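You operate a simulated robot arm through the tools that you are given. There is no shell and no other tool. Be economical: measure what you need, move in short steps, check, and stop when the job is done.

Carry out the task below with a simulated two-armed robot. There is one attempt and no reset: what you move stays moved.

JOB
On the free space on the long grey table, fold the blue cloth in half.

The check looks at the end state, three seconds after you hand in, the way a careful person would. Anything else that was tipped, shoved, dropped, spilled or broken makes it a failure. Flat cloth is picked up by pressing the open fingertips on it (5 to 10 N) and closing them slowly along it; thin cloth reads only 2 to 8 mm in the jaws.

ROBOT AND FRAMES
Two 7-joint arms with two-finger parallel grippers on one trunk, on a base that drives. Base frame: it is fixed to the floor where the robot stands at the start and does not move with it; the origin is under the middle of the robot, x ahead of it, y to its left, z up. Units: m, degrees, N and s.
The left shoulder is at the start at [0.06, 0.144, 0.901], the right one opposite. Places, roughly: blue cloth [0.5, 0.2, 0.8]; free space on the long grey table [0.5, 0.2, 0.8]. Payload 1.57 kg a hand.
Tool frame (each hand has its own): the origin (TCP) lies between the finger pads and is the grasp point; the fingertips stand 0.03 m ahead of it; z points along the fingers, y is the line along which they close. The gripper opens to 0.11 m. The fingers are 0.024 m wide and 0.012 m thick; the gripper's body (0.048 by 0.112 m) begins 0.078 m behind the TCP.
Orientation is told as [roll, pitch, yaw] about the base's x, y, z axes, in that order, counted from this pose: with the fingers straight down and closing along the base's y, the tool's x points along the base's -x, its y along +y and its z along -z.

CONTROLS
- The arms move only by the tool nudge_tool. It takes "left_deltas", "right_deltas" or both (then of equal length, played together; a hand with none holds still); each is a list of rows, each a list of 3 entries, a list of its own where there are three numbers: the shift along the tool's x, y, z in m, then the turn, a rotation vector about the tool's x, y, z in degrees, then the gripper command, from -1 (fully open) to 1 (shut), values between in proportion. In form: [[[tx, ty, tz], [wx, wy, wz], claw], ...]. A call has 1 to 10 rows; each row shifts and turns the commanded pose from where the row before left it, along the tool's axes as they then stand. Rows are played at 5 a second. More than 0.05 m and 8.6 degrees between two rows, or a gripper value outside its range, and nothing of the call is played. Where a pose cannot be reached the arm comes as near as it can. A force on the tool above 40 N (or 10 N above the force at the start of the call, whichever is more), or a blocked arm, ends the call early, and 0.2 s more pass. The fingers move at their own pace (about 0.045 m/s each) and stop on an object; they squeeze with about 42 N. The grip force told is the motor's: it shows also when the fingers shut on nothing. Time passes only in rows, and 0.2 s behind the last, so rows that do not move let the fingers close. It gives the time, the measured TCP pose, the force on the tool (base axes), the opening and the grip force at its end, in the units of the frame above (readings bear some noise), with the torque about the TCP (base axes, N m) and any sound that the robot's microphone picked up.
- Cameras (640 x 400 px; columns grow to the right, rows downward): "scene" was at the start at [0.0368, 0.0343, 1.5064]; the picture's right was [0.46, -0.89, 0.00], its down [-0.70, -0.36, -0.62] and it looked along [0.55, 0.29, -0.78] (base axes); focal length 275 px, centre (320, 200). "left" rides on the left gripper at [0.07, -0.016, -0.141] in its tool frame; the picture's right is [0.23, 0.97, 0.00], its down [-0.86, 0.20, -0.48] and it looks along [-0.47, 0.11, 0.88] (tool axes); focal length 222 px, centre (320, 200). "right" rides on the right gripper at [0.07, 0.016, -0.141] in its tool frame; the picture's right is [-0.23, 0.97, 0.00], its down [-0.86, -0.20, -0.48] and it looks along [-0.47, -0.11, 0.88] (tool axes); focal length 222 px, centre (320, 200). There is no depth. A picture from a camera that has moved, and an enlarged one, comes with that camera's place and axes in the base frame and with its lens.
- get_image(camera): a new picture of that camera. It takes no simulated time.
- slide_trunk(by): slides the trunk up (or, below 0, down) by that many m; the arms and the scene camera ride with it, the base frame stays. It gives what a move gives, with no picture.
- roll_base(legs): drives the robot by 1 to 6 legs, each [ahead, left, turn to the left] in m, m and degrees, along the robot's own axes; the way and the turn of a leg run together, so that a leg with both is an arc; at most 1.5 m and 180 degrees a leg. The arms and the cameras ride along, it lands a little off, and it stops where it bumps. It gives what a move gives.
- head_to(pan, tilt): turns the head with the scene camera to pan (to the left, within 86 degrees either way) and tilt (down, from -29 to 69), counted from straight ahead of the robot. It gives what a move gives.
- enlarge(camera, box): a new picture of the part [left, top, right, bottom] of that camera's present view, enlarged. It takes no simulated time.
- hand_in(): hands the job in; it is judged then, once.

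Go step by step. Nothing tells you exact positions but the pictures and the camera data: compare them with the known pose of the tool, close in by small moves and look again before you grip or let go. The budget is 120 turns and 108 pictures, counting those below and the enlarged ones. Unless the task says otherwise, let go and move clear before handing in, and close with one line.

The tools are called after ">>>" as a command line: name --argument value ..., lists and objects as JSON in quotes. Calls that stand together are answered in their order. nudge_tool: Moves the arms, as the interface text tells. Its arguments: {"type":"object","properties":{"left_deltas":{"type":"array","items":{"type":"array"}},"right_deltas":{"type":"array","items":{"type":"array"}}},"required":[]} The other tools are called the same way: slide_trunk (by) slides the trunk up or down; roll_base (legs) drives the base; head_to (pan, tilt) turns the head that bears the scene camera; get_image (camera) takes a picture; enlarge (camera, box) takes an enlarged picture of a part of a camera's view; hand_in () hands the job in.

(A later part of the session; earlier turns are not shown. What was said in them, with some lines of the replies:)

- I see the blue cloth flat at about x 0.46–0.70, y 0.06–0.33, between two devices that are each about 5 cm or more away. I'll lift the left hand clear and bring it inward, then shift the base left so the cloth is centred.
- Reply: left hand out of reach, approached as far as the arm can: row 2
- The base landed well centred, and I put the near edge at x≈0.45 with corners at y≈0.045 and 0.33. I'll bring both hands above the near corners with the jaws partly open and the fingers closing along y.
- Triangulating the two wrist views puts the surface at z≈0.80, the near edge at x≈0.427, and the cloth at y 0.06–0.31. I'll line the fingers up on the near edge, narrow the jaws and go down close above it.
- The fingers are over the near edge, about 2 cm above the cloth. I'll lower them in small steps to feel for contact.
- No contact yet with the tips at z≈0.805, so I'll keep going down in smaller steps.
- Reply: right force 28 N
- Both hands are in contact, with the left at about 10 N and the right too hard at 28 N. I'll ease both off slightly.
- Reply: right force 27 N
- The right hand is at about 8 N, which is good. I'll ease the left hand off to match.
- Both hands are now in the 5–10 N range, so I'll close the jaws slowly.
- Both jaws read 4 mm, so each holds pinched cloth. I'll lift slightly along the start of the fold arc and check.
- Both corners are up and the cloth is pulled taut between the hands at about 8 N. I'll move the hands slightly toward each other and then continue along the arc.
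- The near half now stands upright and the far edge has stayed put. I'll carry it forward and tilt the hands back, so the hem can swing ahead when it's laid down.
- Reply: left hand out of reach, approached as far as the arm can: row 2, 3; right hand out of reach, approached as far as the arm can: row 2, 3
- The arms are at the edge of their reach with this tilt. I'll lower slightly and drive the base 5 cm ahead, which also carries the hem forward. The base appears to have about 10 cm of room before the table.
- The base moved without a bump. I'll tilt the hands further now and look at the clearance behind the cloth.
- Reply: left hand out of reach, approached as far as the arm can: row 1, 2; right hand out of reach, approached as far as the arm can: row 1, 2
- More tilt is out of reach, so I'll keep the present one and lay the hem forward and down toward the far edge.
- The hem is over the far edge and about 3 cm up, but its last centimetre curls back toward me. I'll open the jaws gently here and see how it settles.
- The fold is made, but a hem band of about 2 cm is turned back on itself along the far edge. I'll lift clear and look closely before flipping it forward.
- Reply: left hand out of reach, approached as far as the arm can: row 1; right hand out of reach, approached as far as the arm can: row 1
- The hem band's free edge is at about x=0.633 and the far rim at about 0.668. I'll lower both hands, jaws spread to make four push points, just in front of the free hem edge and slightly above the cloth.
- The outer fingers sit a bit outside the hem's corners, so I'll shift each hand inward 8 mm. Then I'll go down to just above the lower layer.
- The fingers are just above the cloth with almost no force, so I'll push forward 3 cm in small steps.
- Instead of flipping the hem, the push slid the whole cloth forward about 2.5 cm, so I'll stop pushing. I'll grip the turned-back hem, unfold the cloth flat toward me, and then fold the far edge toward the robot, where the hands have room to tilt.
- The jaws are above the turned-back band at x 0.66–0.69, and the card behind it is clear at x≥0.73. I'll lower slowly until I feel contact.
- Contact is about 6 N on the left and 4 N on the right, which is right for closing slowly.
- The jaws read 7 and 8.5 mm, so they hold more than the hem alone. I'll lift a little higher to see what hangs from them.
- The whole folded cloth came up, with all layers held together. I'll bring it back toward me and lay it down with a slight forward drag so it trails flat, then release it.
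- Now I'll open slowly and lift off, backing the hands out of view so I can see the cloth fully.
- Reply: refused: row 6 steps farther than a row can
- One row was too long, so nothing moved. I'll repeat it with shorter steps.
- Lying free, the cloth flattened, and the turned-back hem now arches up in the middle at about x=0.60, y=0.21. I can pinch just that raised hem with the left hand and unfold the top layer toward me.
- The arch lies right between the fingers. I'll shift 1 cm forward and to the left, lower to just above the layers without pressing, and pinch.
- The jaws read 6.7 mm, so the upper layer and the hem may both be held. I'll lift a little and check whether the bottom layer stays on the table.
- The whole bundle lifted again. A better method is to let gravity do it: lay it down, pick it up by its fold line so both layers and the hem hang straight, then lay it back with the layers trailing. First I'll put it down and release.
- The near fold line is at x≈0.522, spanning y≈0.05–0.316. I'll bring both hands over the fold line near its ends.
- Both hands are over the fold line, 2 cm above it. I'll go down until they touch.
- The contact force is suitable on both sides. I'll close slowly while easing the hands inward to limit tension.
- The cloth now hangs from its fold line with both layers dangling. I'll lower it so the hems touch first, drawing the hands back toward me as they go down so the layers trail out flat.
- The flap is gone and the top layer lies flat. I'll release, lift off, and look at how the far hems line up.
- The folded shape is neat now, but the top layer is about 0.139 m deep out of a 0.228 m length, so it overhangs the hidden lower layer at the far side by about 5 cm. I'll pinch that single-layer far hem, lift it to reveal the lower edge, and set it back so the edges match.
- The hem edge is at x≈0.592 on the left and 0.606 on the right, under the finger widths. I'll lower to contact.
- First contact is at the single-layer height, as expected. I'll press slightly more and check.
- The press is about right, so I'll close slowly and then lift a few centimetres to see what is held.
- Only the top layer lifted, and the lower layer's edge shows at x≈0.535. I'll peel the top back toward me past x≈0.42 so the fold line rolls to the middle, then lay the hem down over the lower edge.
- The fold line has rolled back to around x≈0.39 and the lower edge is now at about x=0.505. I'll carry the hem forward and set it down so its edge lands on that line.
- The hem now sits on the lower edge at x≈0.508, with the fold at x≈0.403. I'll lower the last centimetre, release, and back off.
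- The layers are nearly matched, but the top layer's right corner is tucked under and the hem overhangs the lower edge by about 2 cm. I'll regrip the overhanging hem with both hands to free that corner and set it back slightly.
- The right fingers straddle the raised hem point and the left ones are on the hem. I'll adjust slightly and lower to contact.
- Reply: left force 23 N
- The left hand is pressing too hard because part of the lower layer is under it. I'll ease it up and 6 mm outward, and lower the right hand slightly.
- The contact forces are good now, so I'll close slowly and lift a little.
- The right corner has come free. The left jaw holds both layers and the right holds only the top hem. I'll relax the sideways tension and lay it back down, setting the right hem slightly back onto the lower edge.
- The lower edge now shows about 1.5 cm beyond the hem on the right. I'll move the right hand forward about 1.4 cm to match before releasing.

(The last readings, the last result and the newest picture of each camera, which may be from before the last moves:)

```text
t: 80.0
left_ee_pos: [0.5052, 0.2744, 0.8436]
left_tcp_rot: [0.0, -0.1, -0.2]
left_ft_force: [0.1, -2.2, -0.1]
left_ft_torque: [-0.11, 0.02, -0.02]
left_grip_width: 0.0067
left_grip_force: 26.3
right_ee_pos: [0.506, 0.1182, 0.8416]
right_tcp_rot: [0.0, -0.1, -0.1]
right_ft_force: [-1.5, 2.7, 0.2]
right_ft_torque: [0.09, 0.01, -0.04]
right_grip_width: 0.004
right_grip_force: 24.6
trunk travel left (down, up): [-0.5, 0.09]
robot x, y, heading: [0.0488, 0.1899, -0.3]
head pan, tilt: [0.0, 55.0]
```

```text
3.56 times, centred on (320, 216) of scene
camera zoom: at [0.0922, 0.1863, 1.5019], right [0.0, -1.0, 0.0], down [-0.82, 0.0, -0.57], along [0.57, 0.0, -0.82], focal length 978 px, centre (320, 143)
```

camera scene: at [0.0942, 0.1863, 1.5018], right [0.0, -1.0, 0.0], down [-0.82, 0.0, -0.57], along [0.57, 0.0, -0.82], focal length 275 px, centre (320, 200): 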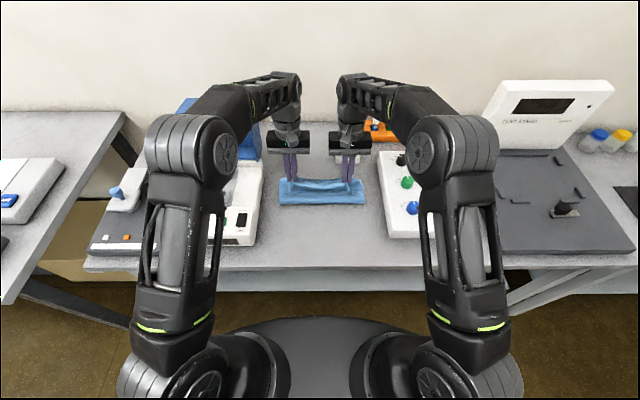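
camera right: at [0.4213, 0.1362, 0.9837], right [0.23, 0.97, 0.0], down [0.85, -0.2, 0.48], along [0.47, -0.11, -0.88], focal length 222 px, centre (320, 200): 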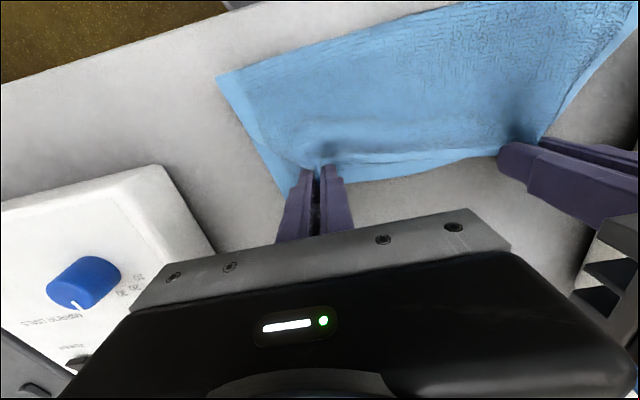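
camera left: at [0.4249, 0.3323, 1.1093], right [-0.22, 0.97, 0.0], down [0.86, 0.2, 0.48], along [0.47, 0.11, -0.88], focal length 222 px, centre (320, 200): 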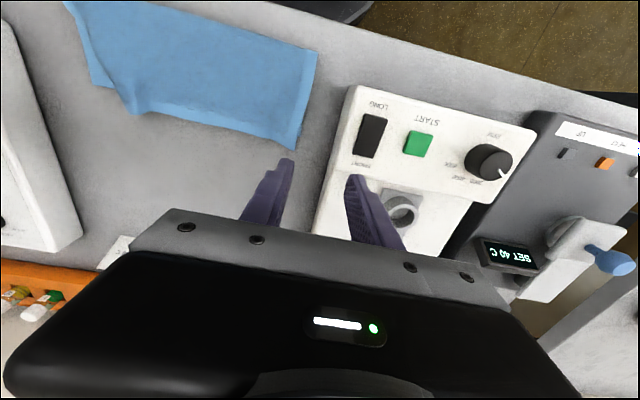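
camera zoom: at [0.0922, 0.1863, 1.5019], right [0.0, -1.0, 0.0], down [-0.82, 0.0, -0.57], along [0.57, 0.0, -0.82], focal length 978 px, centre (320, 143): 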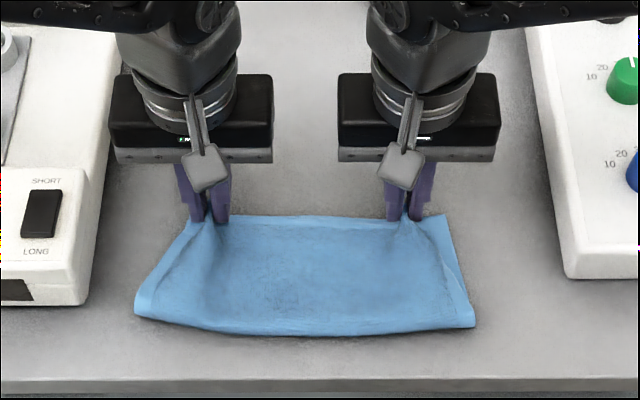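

The hem now lines up with the lower edge. I'll release slowly, opening wide to spread the pinched cloth, and back off.

>>> nudge_tool --left_deltas '[[[0, 0, 0], [0, 0, 0], 0.8], [[0, 0, 0], [0, 0, 0], 0.6], [[0, 0, 0], [0, 0, 0], 0.4], [[0, 0, 0], [0, 0, 0], 0.2], [[0, 0, -0.02], [0, 0, 0], 0.2], [[0, 0, -0.04], [0, 0, 0], 0.2], [[0, 0, -0.04], [0, 0, 0], 0.2], [[0, 0.03, -0.02], [0, 0, 0], 0.2], [[0, 0.04, 0], [0, 0, 0], 0.2], [[0, 0, 0], [0, 0, 0], 0.2]]' --right_deltas '[[[0, 0, 0], [0, 0, 0], 0.8], [[0, 0, 0], [0, 0, 0], 0.6], [[0, 0, 0], [0, 0, 0], 0.4], [[0, 0, 0], [0, 0, 0], 0.2], [[0, 0, -0.02], [0, 0, 0], 0.2], [[0, 0, -0.04], [0, 0, 0], 0.2], [[0, 0, -0.04], [0, 0, 0], 0.2], [[0, -0.03, -0.02], [0, 0, 0], 0.2], [[0, -0.04, 0], [0, 0, 0], 0.2], [[0, 0, 0], [0, 0, 0], 0.2]]'

>>> enlarge --camera "scene" --box '[230, 160, 410, 272]'

>>> enlarge --camera "right" --box '[280, 0, 600, 200]'

```text
t: 82.2
left_ee_pos: [0.5044, 0.3413, 0.96]
left_tcp_rot: [0.0, -0.1, -0.3]
left_ft_force: [-0.1, -1.3, 0.3]
left_ft_torque: [0.02, 0.0, -0.02]
left_grip_width: 0.0441
left_grip_force: 0.0
right_ee_pos: [0.5044, 0.0482, 0.9632]
right_tcp_rot: [0.0, 0.0, -0.3]
right_ft_force: [0.3, 0.0, 0.2]
right_ft_torque: [0.01, 0.04, 0.02]
right_grip_width: 0.0441
right_grip_force: 0.1
trunk travel left (down, up): [-0.5, 0.09]
robot x, y, heading: [0.0507, 0.1868, -0.5]
head pan, tilt: [0.0, 55.0]
```

```text
3.56 times, centred on (320, 216) of scene
camera zoom: at [0.0922, 0.1863, 1.5019], right [0.0, -1.0, 0.0], down [-0.82, 0.0, -0.57], along [0.57, 0.0, -0.82], focal length 978 px, centre (320, 143)
```

zoom: 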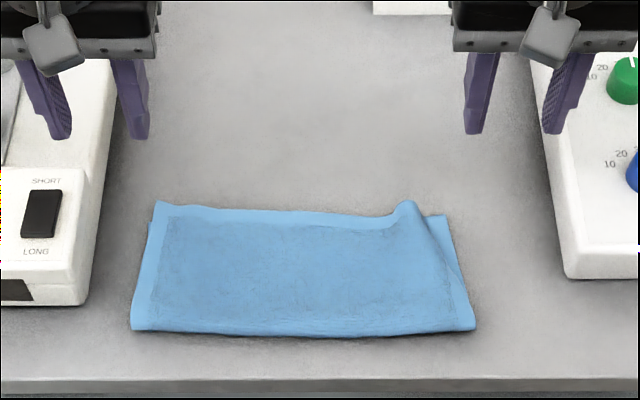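

```text
2.00 times, centred on (440, 100) of right
camera zoom: at [0.4369, 0.0653, 1.1051], right [0.23, 0.97, 0.0], down [0.85, -0.2, 0.48], along [0.47, -0.11, -0.88], focal length 444 px, centre (80, 400)
```

zoom: 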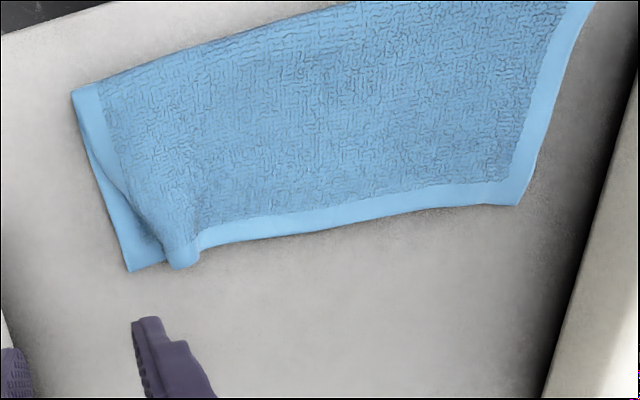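

The fold is now well aligned, except that the top layer's far right corner is tucked under at the raised bump at x=0.513, y=0.115. I'll pinch only that bump with the right hand, without pressing.

>>> nudge_tool --right_deltas '[[[-0.003, 0.034, 0], [0, 0, 0], 0.15], [[0, 0.033, 0], [0, 0, 0], 0.15], [[0, 0, 0.04], [0, 0, 0], 0.15], [[0, 0, 0.04], [0, 0, 0], 0.15], [[0, 0, 0.025], [0, 0, 0], 0.15], [[0, 0, 0.01], [0, 0, 0], 0.15], [[0, 0, 0.006], [0, 0, 0], 0.15], [[0, 0, 0], [0, 0, 0], 0.15]]'

>>> get_image --camera "right"

```text
t: 84.0
left_ee_pos: [0.5046, 0.3416, 0.9611]
left_tcp_rot: [0.0, -0.1, -0.2]
left_ft_force: [0.1, -0.2, -0.4]
left_ft_torque: [-0.01, -0.02, 0.0]
left_grip_width: 0.044
left_grip_force: 0.0
right_ee_pos: [0.5084, 0.1134, 0.8425]
right_tcp_rot: [0.0, 0.0, -0.3]
right_ft_force: [0.6, -0.2, -0.1]
right_ft_torque: [-0.06, -0.01, 0.05]
right_grip_width: 0.0467
right_grip_force: 0.0
trunk travel left (down, up): [-0.5, 0.09]
robot x, y, heading: [0.0515, 0.1884, -0.1]
head pan, tilt: [0.0, 55.0]
```

```text
23 pictures are left
camera right: at [0.4405, 0.1308, 0.9838], right [0.23, 0.97, 0.0], down [0.85, -0.2, 0.48], along [0.47, -0.11, -0.88], focal length 222 px, centre (320, 200)
```

right: 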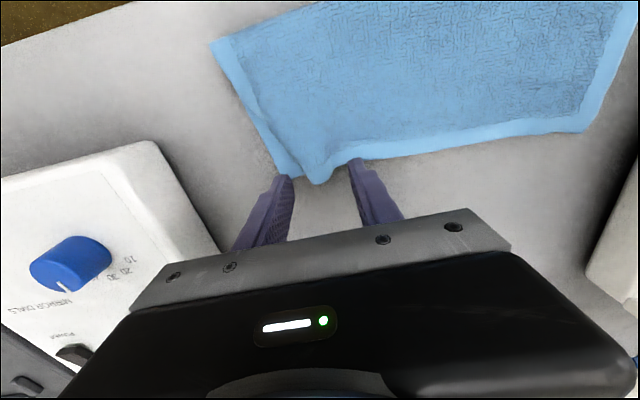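

The bump is centred between the fingers. I'll close on it, then lift 4 cm and check.

>>> nudge_tool --right_deltas '[[[0, 0, 0.0015], [0, 0, 0], 0.3], [[0, 0, 0], [0, 0, 0], 0.5], [[0, 0, 0], [0, 0, 0], 0.7], [[0, 0, 0], [0, 0, 0], 0.9], [[0, 0, 0], [0, 0, 0], 1], [[0, 0, 0], [0, 0, 0], 1], [[0.001, 0, -0.015], [0, 0, 0], 1], [[0.003, 0, -0.015], [0, 0, 0], 1], [[0.004, -0.005, -0.01], [0, 0, 0], 1], [[0, 0, 0], [0, 0, 0], 1]]'

>>> get_image --camera "right"

>>> enlarge --camera "scene" --box '[230, 160, 410, 272]'

```text
t: 86.2
left_ee_pos: [0.5049, 0.3401, 0.9606]
left_tcp_rot: [0.0, -0.1, -0.2]
left_ft_force: [-0.4, 0.5, -0.1]
left_ft_torque: [0.0, 0.02, -0.01]
left_grip_width: 0.044
left_grip_force: 0.1
right_ee_pos: [0.5007, 0.108, 0.8807]
right_tcp_rot: [0.0, 0.0, -0.2]
right_ft_force: [-0.3, 0.0, -0.7]
right_ft_torque: [0.02, 0.04, 0.0]
right_grip_width: 0.0043
right_grip_force: 25.2
trunk travel left (down, up): [-0.5, 0.09]
robot x, y, heading: [0.0502, 0.1878, -0.2]
head pan, tilt: [0.0, 55.0]
```

```text
22 pictures are left
camera right: at [0.432, 0.1252, 1.0219], right [0.23, 0.97, 0.0], down [0.85, -0.2, 0.48], along [0.47, -0.11, -0.88], focal length 222 px, centre (320, 200)
```

right: 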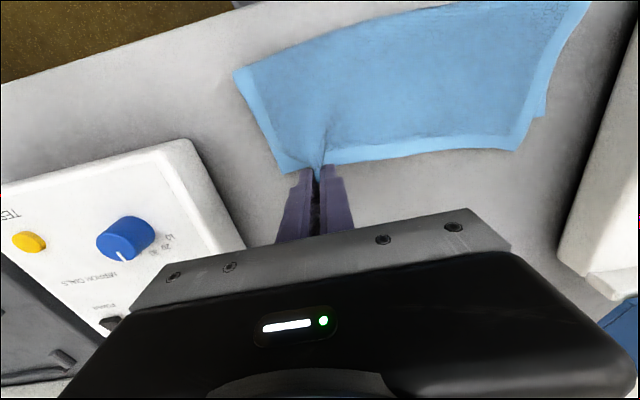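

```text
3.56 times, centred on (320, 216) of scene
camera zoom: at [0.0923, 0.1864, 1.5019], right [0.0, -1.0, 0.0], down [-0.82, 0.0, -0.57], along [0.57, 0.0, -0.82], focal length 978 px, centre (320, 143)
```

zoom: 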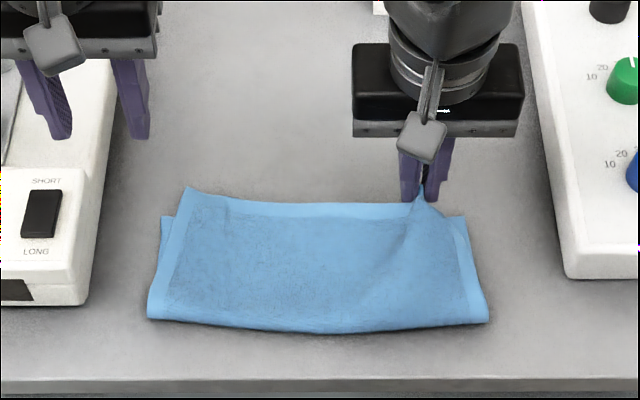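

The corner has swung out. This time I'll release about 2 cm above the table so the pinched cloth has room to open without tucking.

>>> nudge_tool --right_deltas '[[[0, 0.002, 0.008], [0, 0, 0], 1], [[-0.003, 0.002, 0.008], [0, 0, 0], 1], [[-0.002, 0.001, 0.004], [0, 0, 0], 1], [[0, 0, 0], [0, 0, 0], 0.8], [[0, 0, 0], [0, 0, 0], 0.6], [[0, 0, 0], [0, 0, 0], 0.3], [[0, 0, 0], [0, 0, 0], 0.1], [[0, 0, -0.03], [0, 0, 0], 0.1], [[0, -0.02, -0.04], [0, 0, 0], 0.1], [[0, -0.04, -0.02], [0, 0, 0], 0.1]]'

>>> enlarge --camera "scene" --box '[230, 160, 410, 272]'

```text
t: 88.4
left_ee_pos: [0.504, 0.3413, 0.96]
left_tcp_rot: [0.0, -0.1, -0.2]
left_ft_force: [-0.6, -0.1, -0.3]
left_ft_torque: [0.02, -0.02, -0.01]
left_grip_width: 0.0441
left_grip_force: 0.0
right_ee_pos: [0.5063, 0.0509, 0.9522]
right_tcp_rot: [-0.1, 0.0, -0.2]
right_ft_force: [-0.5, -0.6, 0.1]
right_ft_torque: [0.0, -0.01, -0.03]
right_grip_width: 0.0492
right_grip_force: 0.1
trunk travel left (down, up): [-0.5, 0.09]
robot x, y, heading: [0.0469, 0.188, -0.0]
head pan, tilt: [0.0, 55.0]
```

```text
3.56 times, centred on (320, 216) of scene
camera zoom: at [0.0918, 0.1856, 1.5019], right [0.0, -1.0, 0.0], down [-0.82, 0.0, -0.57], along [0.57, 0.0, -0.82], focal length 978 px, centre (320, 143)
```

zoom: 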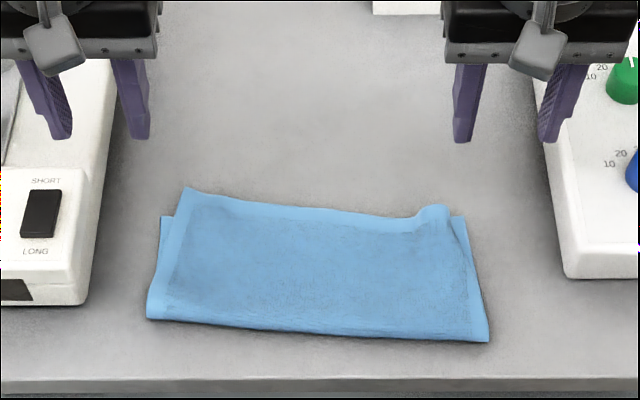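

The corner is out now. The top layer sits slightly rotated, overhanging by about 2 cm at the far left, so I'll grip that single-layer overhang with the left hand and shift it back.

>>> nudge_tool --left_deltas '[[[-0.018, -0.036, 0], [0, 0, 0], 0.27], [[0, -0.037, 0], [0, 0, 0], 0.27], [[0, 0, 0.04], [0, 0, 0], 0.27], [[0, 0, 0.04], [0, 0, 0], 0.27], [[0, 0, 0.03], [0, 0, 0], 0.27], [[0, 0, 0.008], [0, 0, 0], 0.27], [[0, 0, 0.005], [0, 0, 0], 0.27], [[0, 0, 0], [0, 0, 0], 0.27]]'

>>> get_image --camera "left"

```text
t: 90.2
left_ee_pos: [0.5236, 0.2705, 0.8392]
left_tcp_rot: [-0.1, -0.1, -0.2]
left_ft_force: [0.7, -0.7, 0.4]
left_ft_torque: [0.01, -0.01, 0.03]
left_grip_width: 0.0401
left_grip_force: 0.1
right_ee_pos: [0.5068, 0.0518, 0.9522]
right_tcp_rot: [0.0, 0.0, -0.2]
right_ft_force: [-0.2, 0.5, 0.0]
right_ft_torque: [-0.01, 0.0, -0.02]
right_grip_width: 0.0495
right_grip_force: 0.0
trunk travel left (down, up): [-0.5, 0.09]
robot x, y, heading: [0.051, 0.1889, -0.2]
head pan, tilt: [0.0, 55.0]
```

```text
19 pictures are left
camera left: at [0.4506, 0.2548, 0.9809], right [-0.22, 0.97, 0.0], down [0.86, 0.2, 0.48], along [0.47, 0.11, -0.88], focal length 222 px, centre (320, 200)
```

left: 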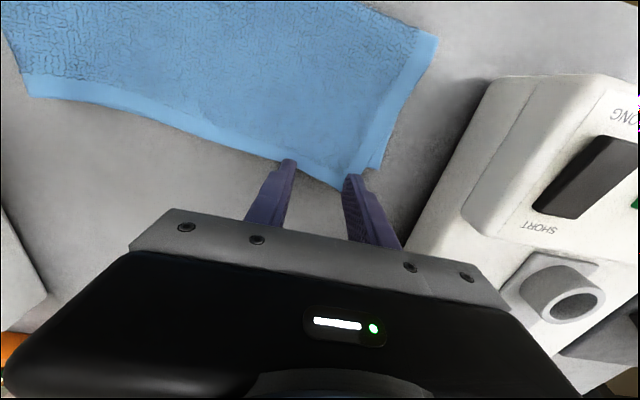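

The fingers overlap the overhanging hem by about 12 mm. I'll lower to contact.

>>> nudge_tool --left_deltas '[[[0.003, 0, 0.003], [0, 0, 0], 0.27], [[0, 0, 0.002], [0, 0, 0], 0.27], [[0, 0, 0.001], [0, 0, 0], 0.27], [[0, 0, 0], [0, 0, 0], 0.27]]'

```text
t: 91.2
left_ee_pos: [0.5186, 0.2705, 0.8341]
left_tcp_rot: [0.0, -0.3, -0.3]
left_ft_force: [1.8, 0.8, 11.1]
left_ft_torque: [0.02, 0.06, 0.01]
left_grip_width: 0.0403
left_grip_force: 0.0
right_ee_pos: [0.507, 0.0523, 0.9526]
right_tcp_rot: [0.0, 0.1, -0.2]
right_ft_force: [0.1, -0.2, -0.2]
right_ft_torque: [0.01, 0.03, 0.01]
right_grip_width: 0.0494
right_grip_force: 0.0
trunk travel left (down, up): [-0.5, 0.09]
robot x, y, heading: [0.0505, 0.1851, -0.1]
head pan, tilt: [0.0, 55.0]
```

Contact is 11 N, slightly high. I'll ease off a bit, close slowly, and lift.

>>> nudge_tool --left_deltas '[[[0, 0, -0.0008], [0, 0, 0], 0.35], [[0, 0, 0], [0, 0, 0], 0.45], [[0, 0, 0], [0, 0, 0], 0.55], [[0, 0, 0], [0, 0, 0], 0.65], [[0, 0, 0], [0, 0, 0], 0.75], [[0, 0, 0], [0, 0, 0], 0.87], [[0, 0, 0], [0, 0, 0], 1], [[0, 0, 0], [0, 0, 0], 1], [[0.002, 0, -0.015], [0, 0, 0], 1], [[0.003, 0, -0.015], [0, 0, 0], 1]]'

>>> enlarge --camera "scene" --box '[230, 160, 410, 272]'

```text
t: 93.4
left_ee_pos: [0.5135, 0.271, 0.865]
left_tcp_rot: [-0.1, -0.1, -0.4]
left_ft_force: [-0.1, -0.6, 0.3]
left_ft_torque: [0.03, 0.02, -0.02]
left_grip_width: 0.0046
left_grip_force: 24.5
right_ee_pos: [0.507, 0.0526, 0.9528]
right_tcp_rot: [0.0, 0.0, -0.2]
right_ft_force: [-1.0, -0.6, -0.1]
right_ft_torque: [0.01, 0.0, -0.01]
right_grip_width: 0.0497
right_grip_force: 0.0
trunk travel left (down, up): [-0.5, 0.09]
robot x, y, heading: [0.0537, 0.1886, -0.1]
head pan, tilt: [0.0, 55.0]
```

```text
3.56 times, centred on (320, 216) of scene
camera zoom: at [0.092, 0.1863, 1.5019], right [0.0, -1.0, 0.0], down [-0.82, 0.0, -0.57], along [0.57, 0.0, -0.82], focal length 978 px, centre (320, 143)
```

zoom: 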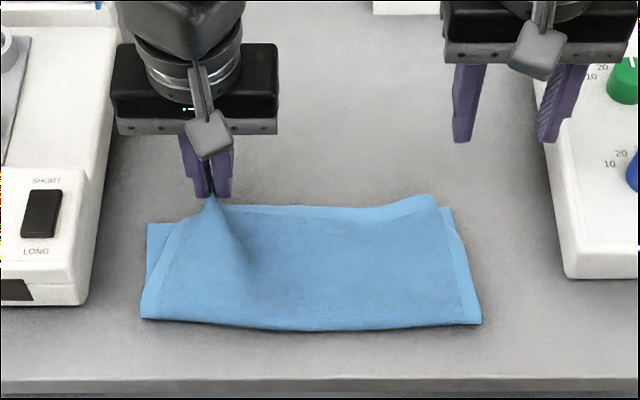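

Only the top layer is held. I'll move it about 2 cm back toward me and 1.5 cm left, then release about 2 cm above the table.

>>> nudge_tool --left_deltas '[[[0.005, 0.004, -0.005], [0, 0, 0], 1], [[0.007, 0.006, 0], [0, 0, 0], 1], [[0.007, 0.006, 0.004], [0, 0, 0], 1], [[0, 0, 0.006], [0, 0, 0], 1], [[0, 0, 0], [0, 0, 0], 0.7], [[0, 0, 0], [0, 0, 0], 0.4], [[0, 0, 0], [0, 0, 0], 0.1], [[0, 0, -0.03], [0, 0, 0], 0.1], [[0, 0, -0.04], [0, 0, 0], 0.1], [[0, 0.04, -0.02], [0, 0, 0], 0.1]]'

>>> enlarge --camera "scene" --box '[230, 160, 410, 272]'

```text
t: 95.6
left_ee_pos: [0.4946, 0.3264, 0.9488]
left_tcp_rot: [0.0, -0.1, -0.2]
left_ft_force: [-0.1, -0.8, -0.2]
left_ft_torque: [-0.01, 0.0, -0.01]
left_grip_width: 0.0496
left_grip_force: 0.1
right_ee_pos: [0.5062, 0.0531, 0.9527]
right_tcp_rot: [0.0, -0.1, -0.2]
right_ft_force: [0.6, -0.4, -0.3]
right_ft_torque: [-0.04, 0.02, 0.0]
right_grip_width: 0.0496
right_grip_force: 0.1
trunk travel left (down, up): [-0.5, 0.09]
robot x, y, heading: [0.0499, 0.1886, -0.3]
head pan, tilt: [0.0, 55.0]
```

```text
3.56 times, centred on (320, 216) of scene
camera zoom: at [0.0918, 0.1873, 1.5019], right [0.0, -1.0, 0.0], down [-0.82, 0.0, -0.57], along [0.57, 0.0, -0.82], focal length 978 px, centre (320, 143)
```

zoom: 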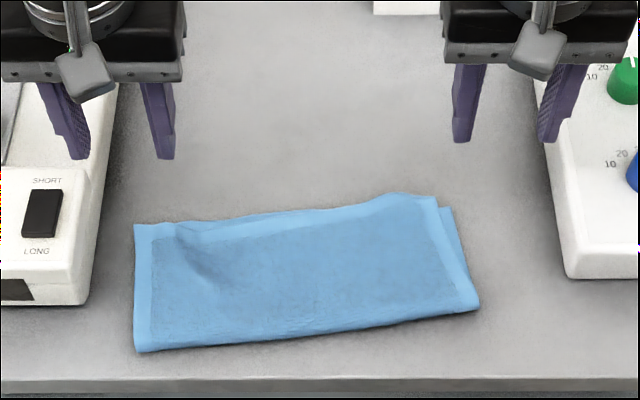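

The two layers now match within about 1 cm and the corners lie flat. I'll raise the hands clear and take a final look at the cloth and its surroundings.

>>> nudge_tool --left_deltas '[[[0, 0, -0.04], [0, 0, 0], 0], [[0.03, 0.02, -0.02], [0, 0, 0], 0], [[0.03, 0.02, 0], [0, 0, 0], 0], [[0, 0, 0], [0, 0, 0], 0]]' --right_deltas '[[[0, 0, -0.04], [0, 0, 0], 0], [[0.03, -0.02, -0.02], [0, 0, 0], 0], [[0.03, -0.02, 0], [0, 0, 0], 0], [[0, 0, 0], [0, 0, 0], 0]]'

>>> get_image --camera "scene"

>>> get_image --camera "left"

>>> get_image --camera "right"

>>> enlarge --camera "scene" --box '[230, 160, 410, 272]'

```text
t: 96.6
left_ee_pos: [0.4352, 0.3681, 1.0085]
left_tcp_rot: [0.0, -0.1, -0.3]
left_ft_force: [-0.1, 0.2, -0.2]
left_ft_torque: [-0.01, -0.01, -0.01]
left_grip_width: 0.055
left_grip_force: 0.1
right_ee_pos: [0.4439, 0.013, 1.0089]
right_tcp_rot: [0.0, 0.0, -0.2]
right_ft_force: [0.8, 0.2, 0.3]
right_ft_torque: [-0.02, 0.01, -0.04]
right_grip_width: 0.055
right_grip_force: 0.1
trunk travel left (down, up): [-0.5, 0.09]
robot x, y, heading: [0.0501, 0.1888, -0.1]
head pan, tilt: [0.0, 55.0]
```

```text
16 pictures are left
camera scene: at [0.0928, 0.1863, 1.5019], right [0.0, -1.0, 0.0], down [-0.82, 0.0, -0.57], along [0.57, 0.0, -0.82], focal length 275 px, centre (320, 200)
```

scene: 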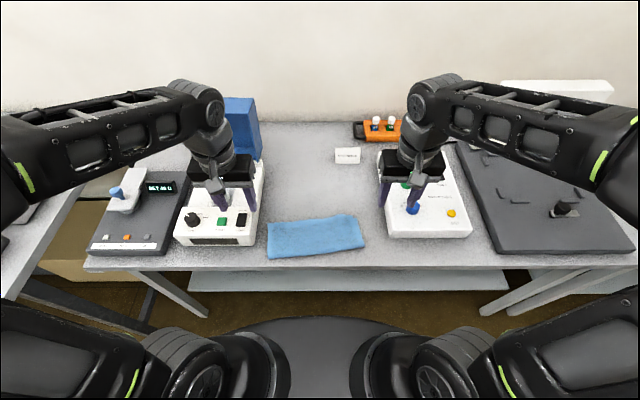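

```text
15 pictures are left
camera left: at [0.3641, 0.3529, 1.1503], right [-0.22, 0.97, 0.0], down [0.86, 0.2, 0.48], along [0.47, 0.11, -0.88], focal length 222 px, centre (320, 200)
```

left: 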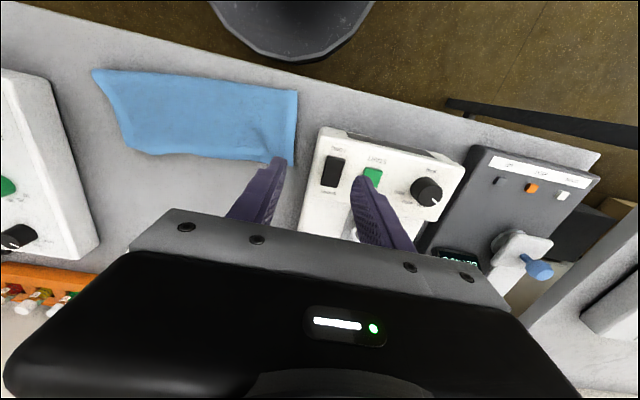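

```text
14 pictures are left
camera right: at [0.3767, 0.031, 1.1513], right [0.23, 0.97, 0.0], down [0.85, -0.2, 0.48], along [0.47, -0.11, -0.88], focal length 222 px, centre (320, 200)
```

right: 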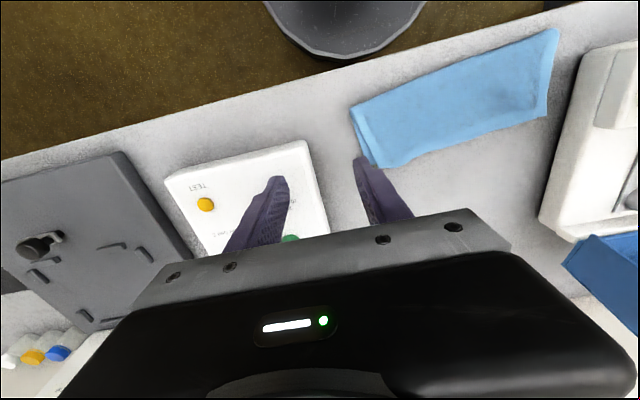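

```text
3.56 times, centred on (320, 216) of scene
camera zoom: at [0.0928, 0.1863, 1.5019], right [0.0, -1.0, 0.0], down [-0.82, 0.0, -0.57], along [0.57, 0.0, -0.82], focal length 978 px, centre (320, 143)
```

zoom: 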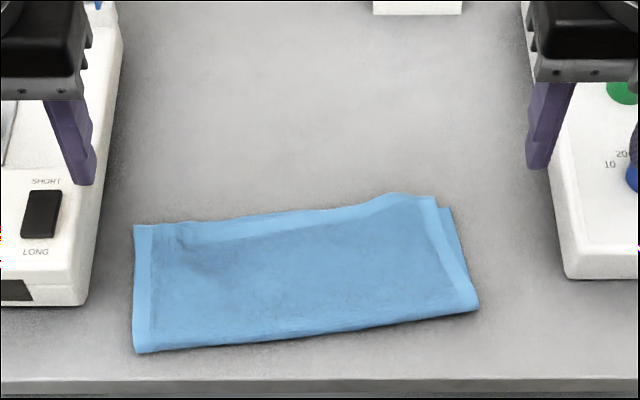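

The cloth lies flat on the table, folded in half with a depth of about 0.11 m, half of its roughly 0.22 m. Both hands are clear, and nothing else appears to have moved.

>>> hand_in

```text
The job is handed in.
```

The blue cloth is folded in half on the free part of the grey table, with its edges matching to within about 1–1.5 cm. It ended up nearer the table's front edge than where it started, both hands are clear, and nothing else appears to have been disturbed.
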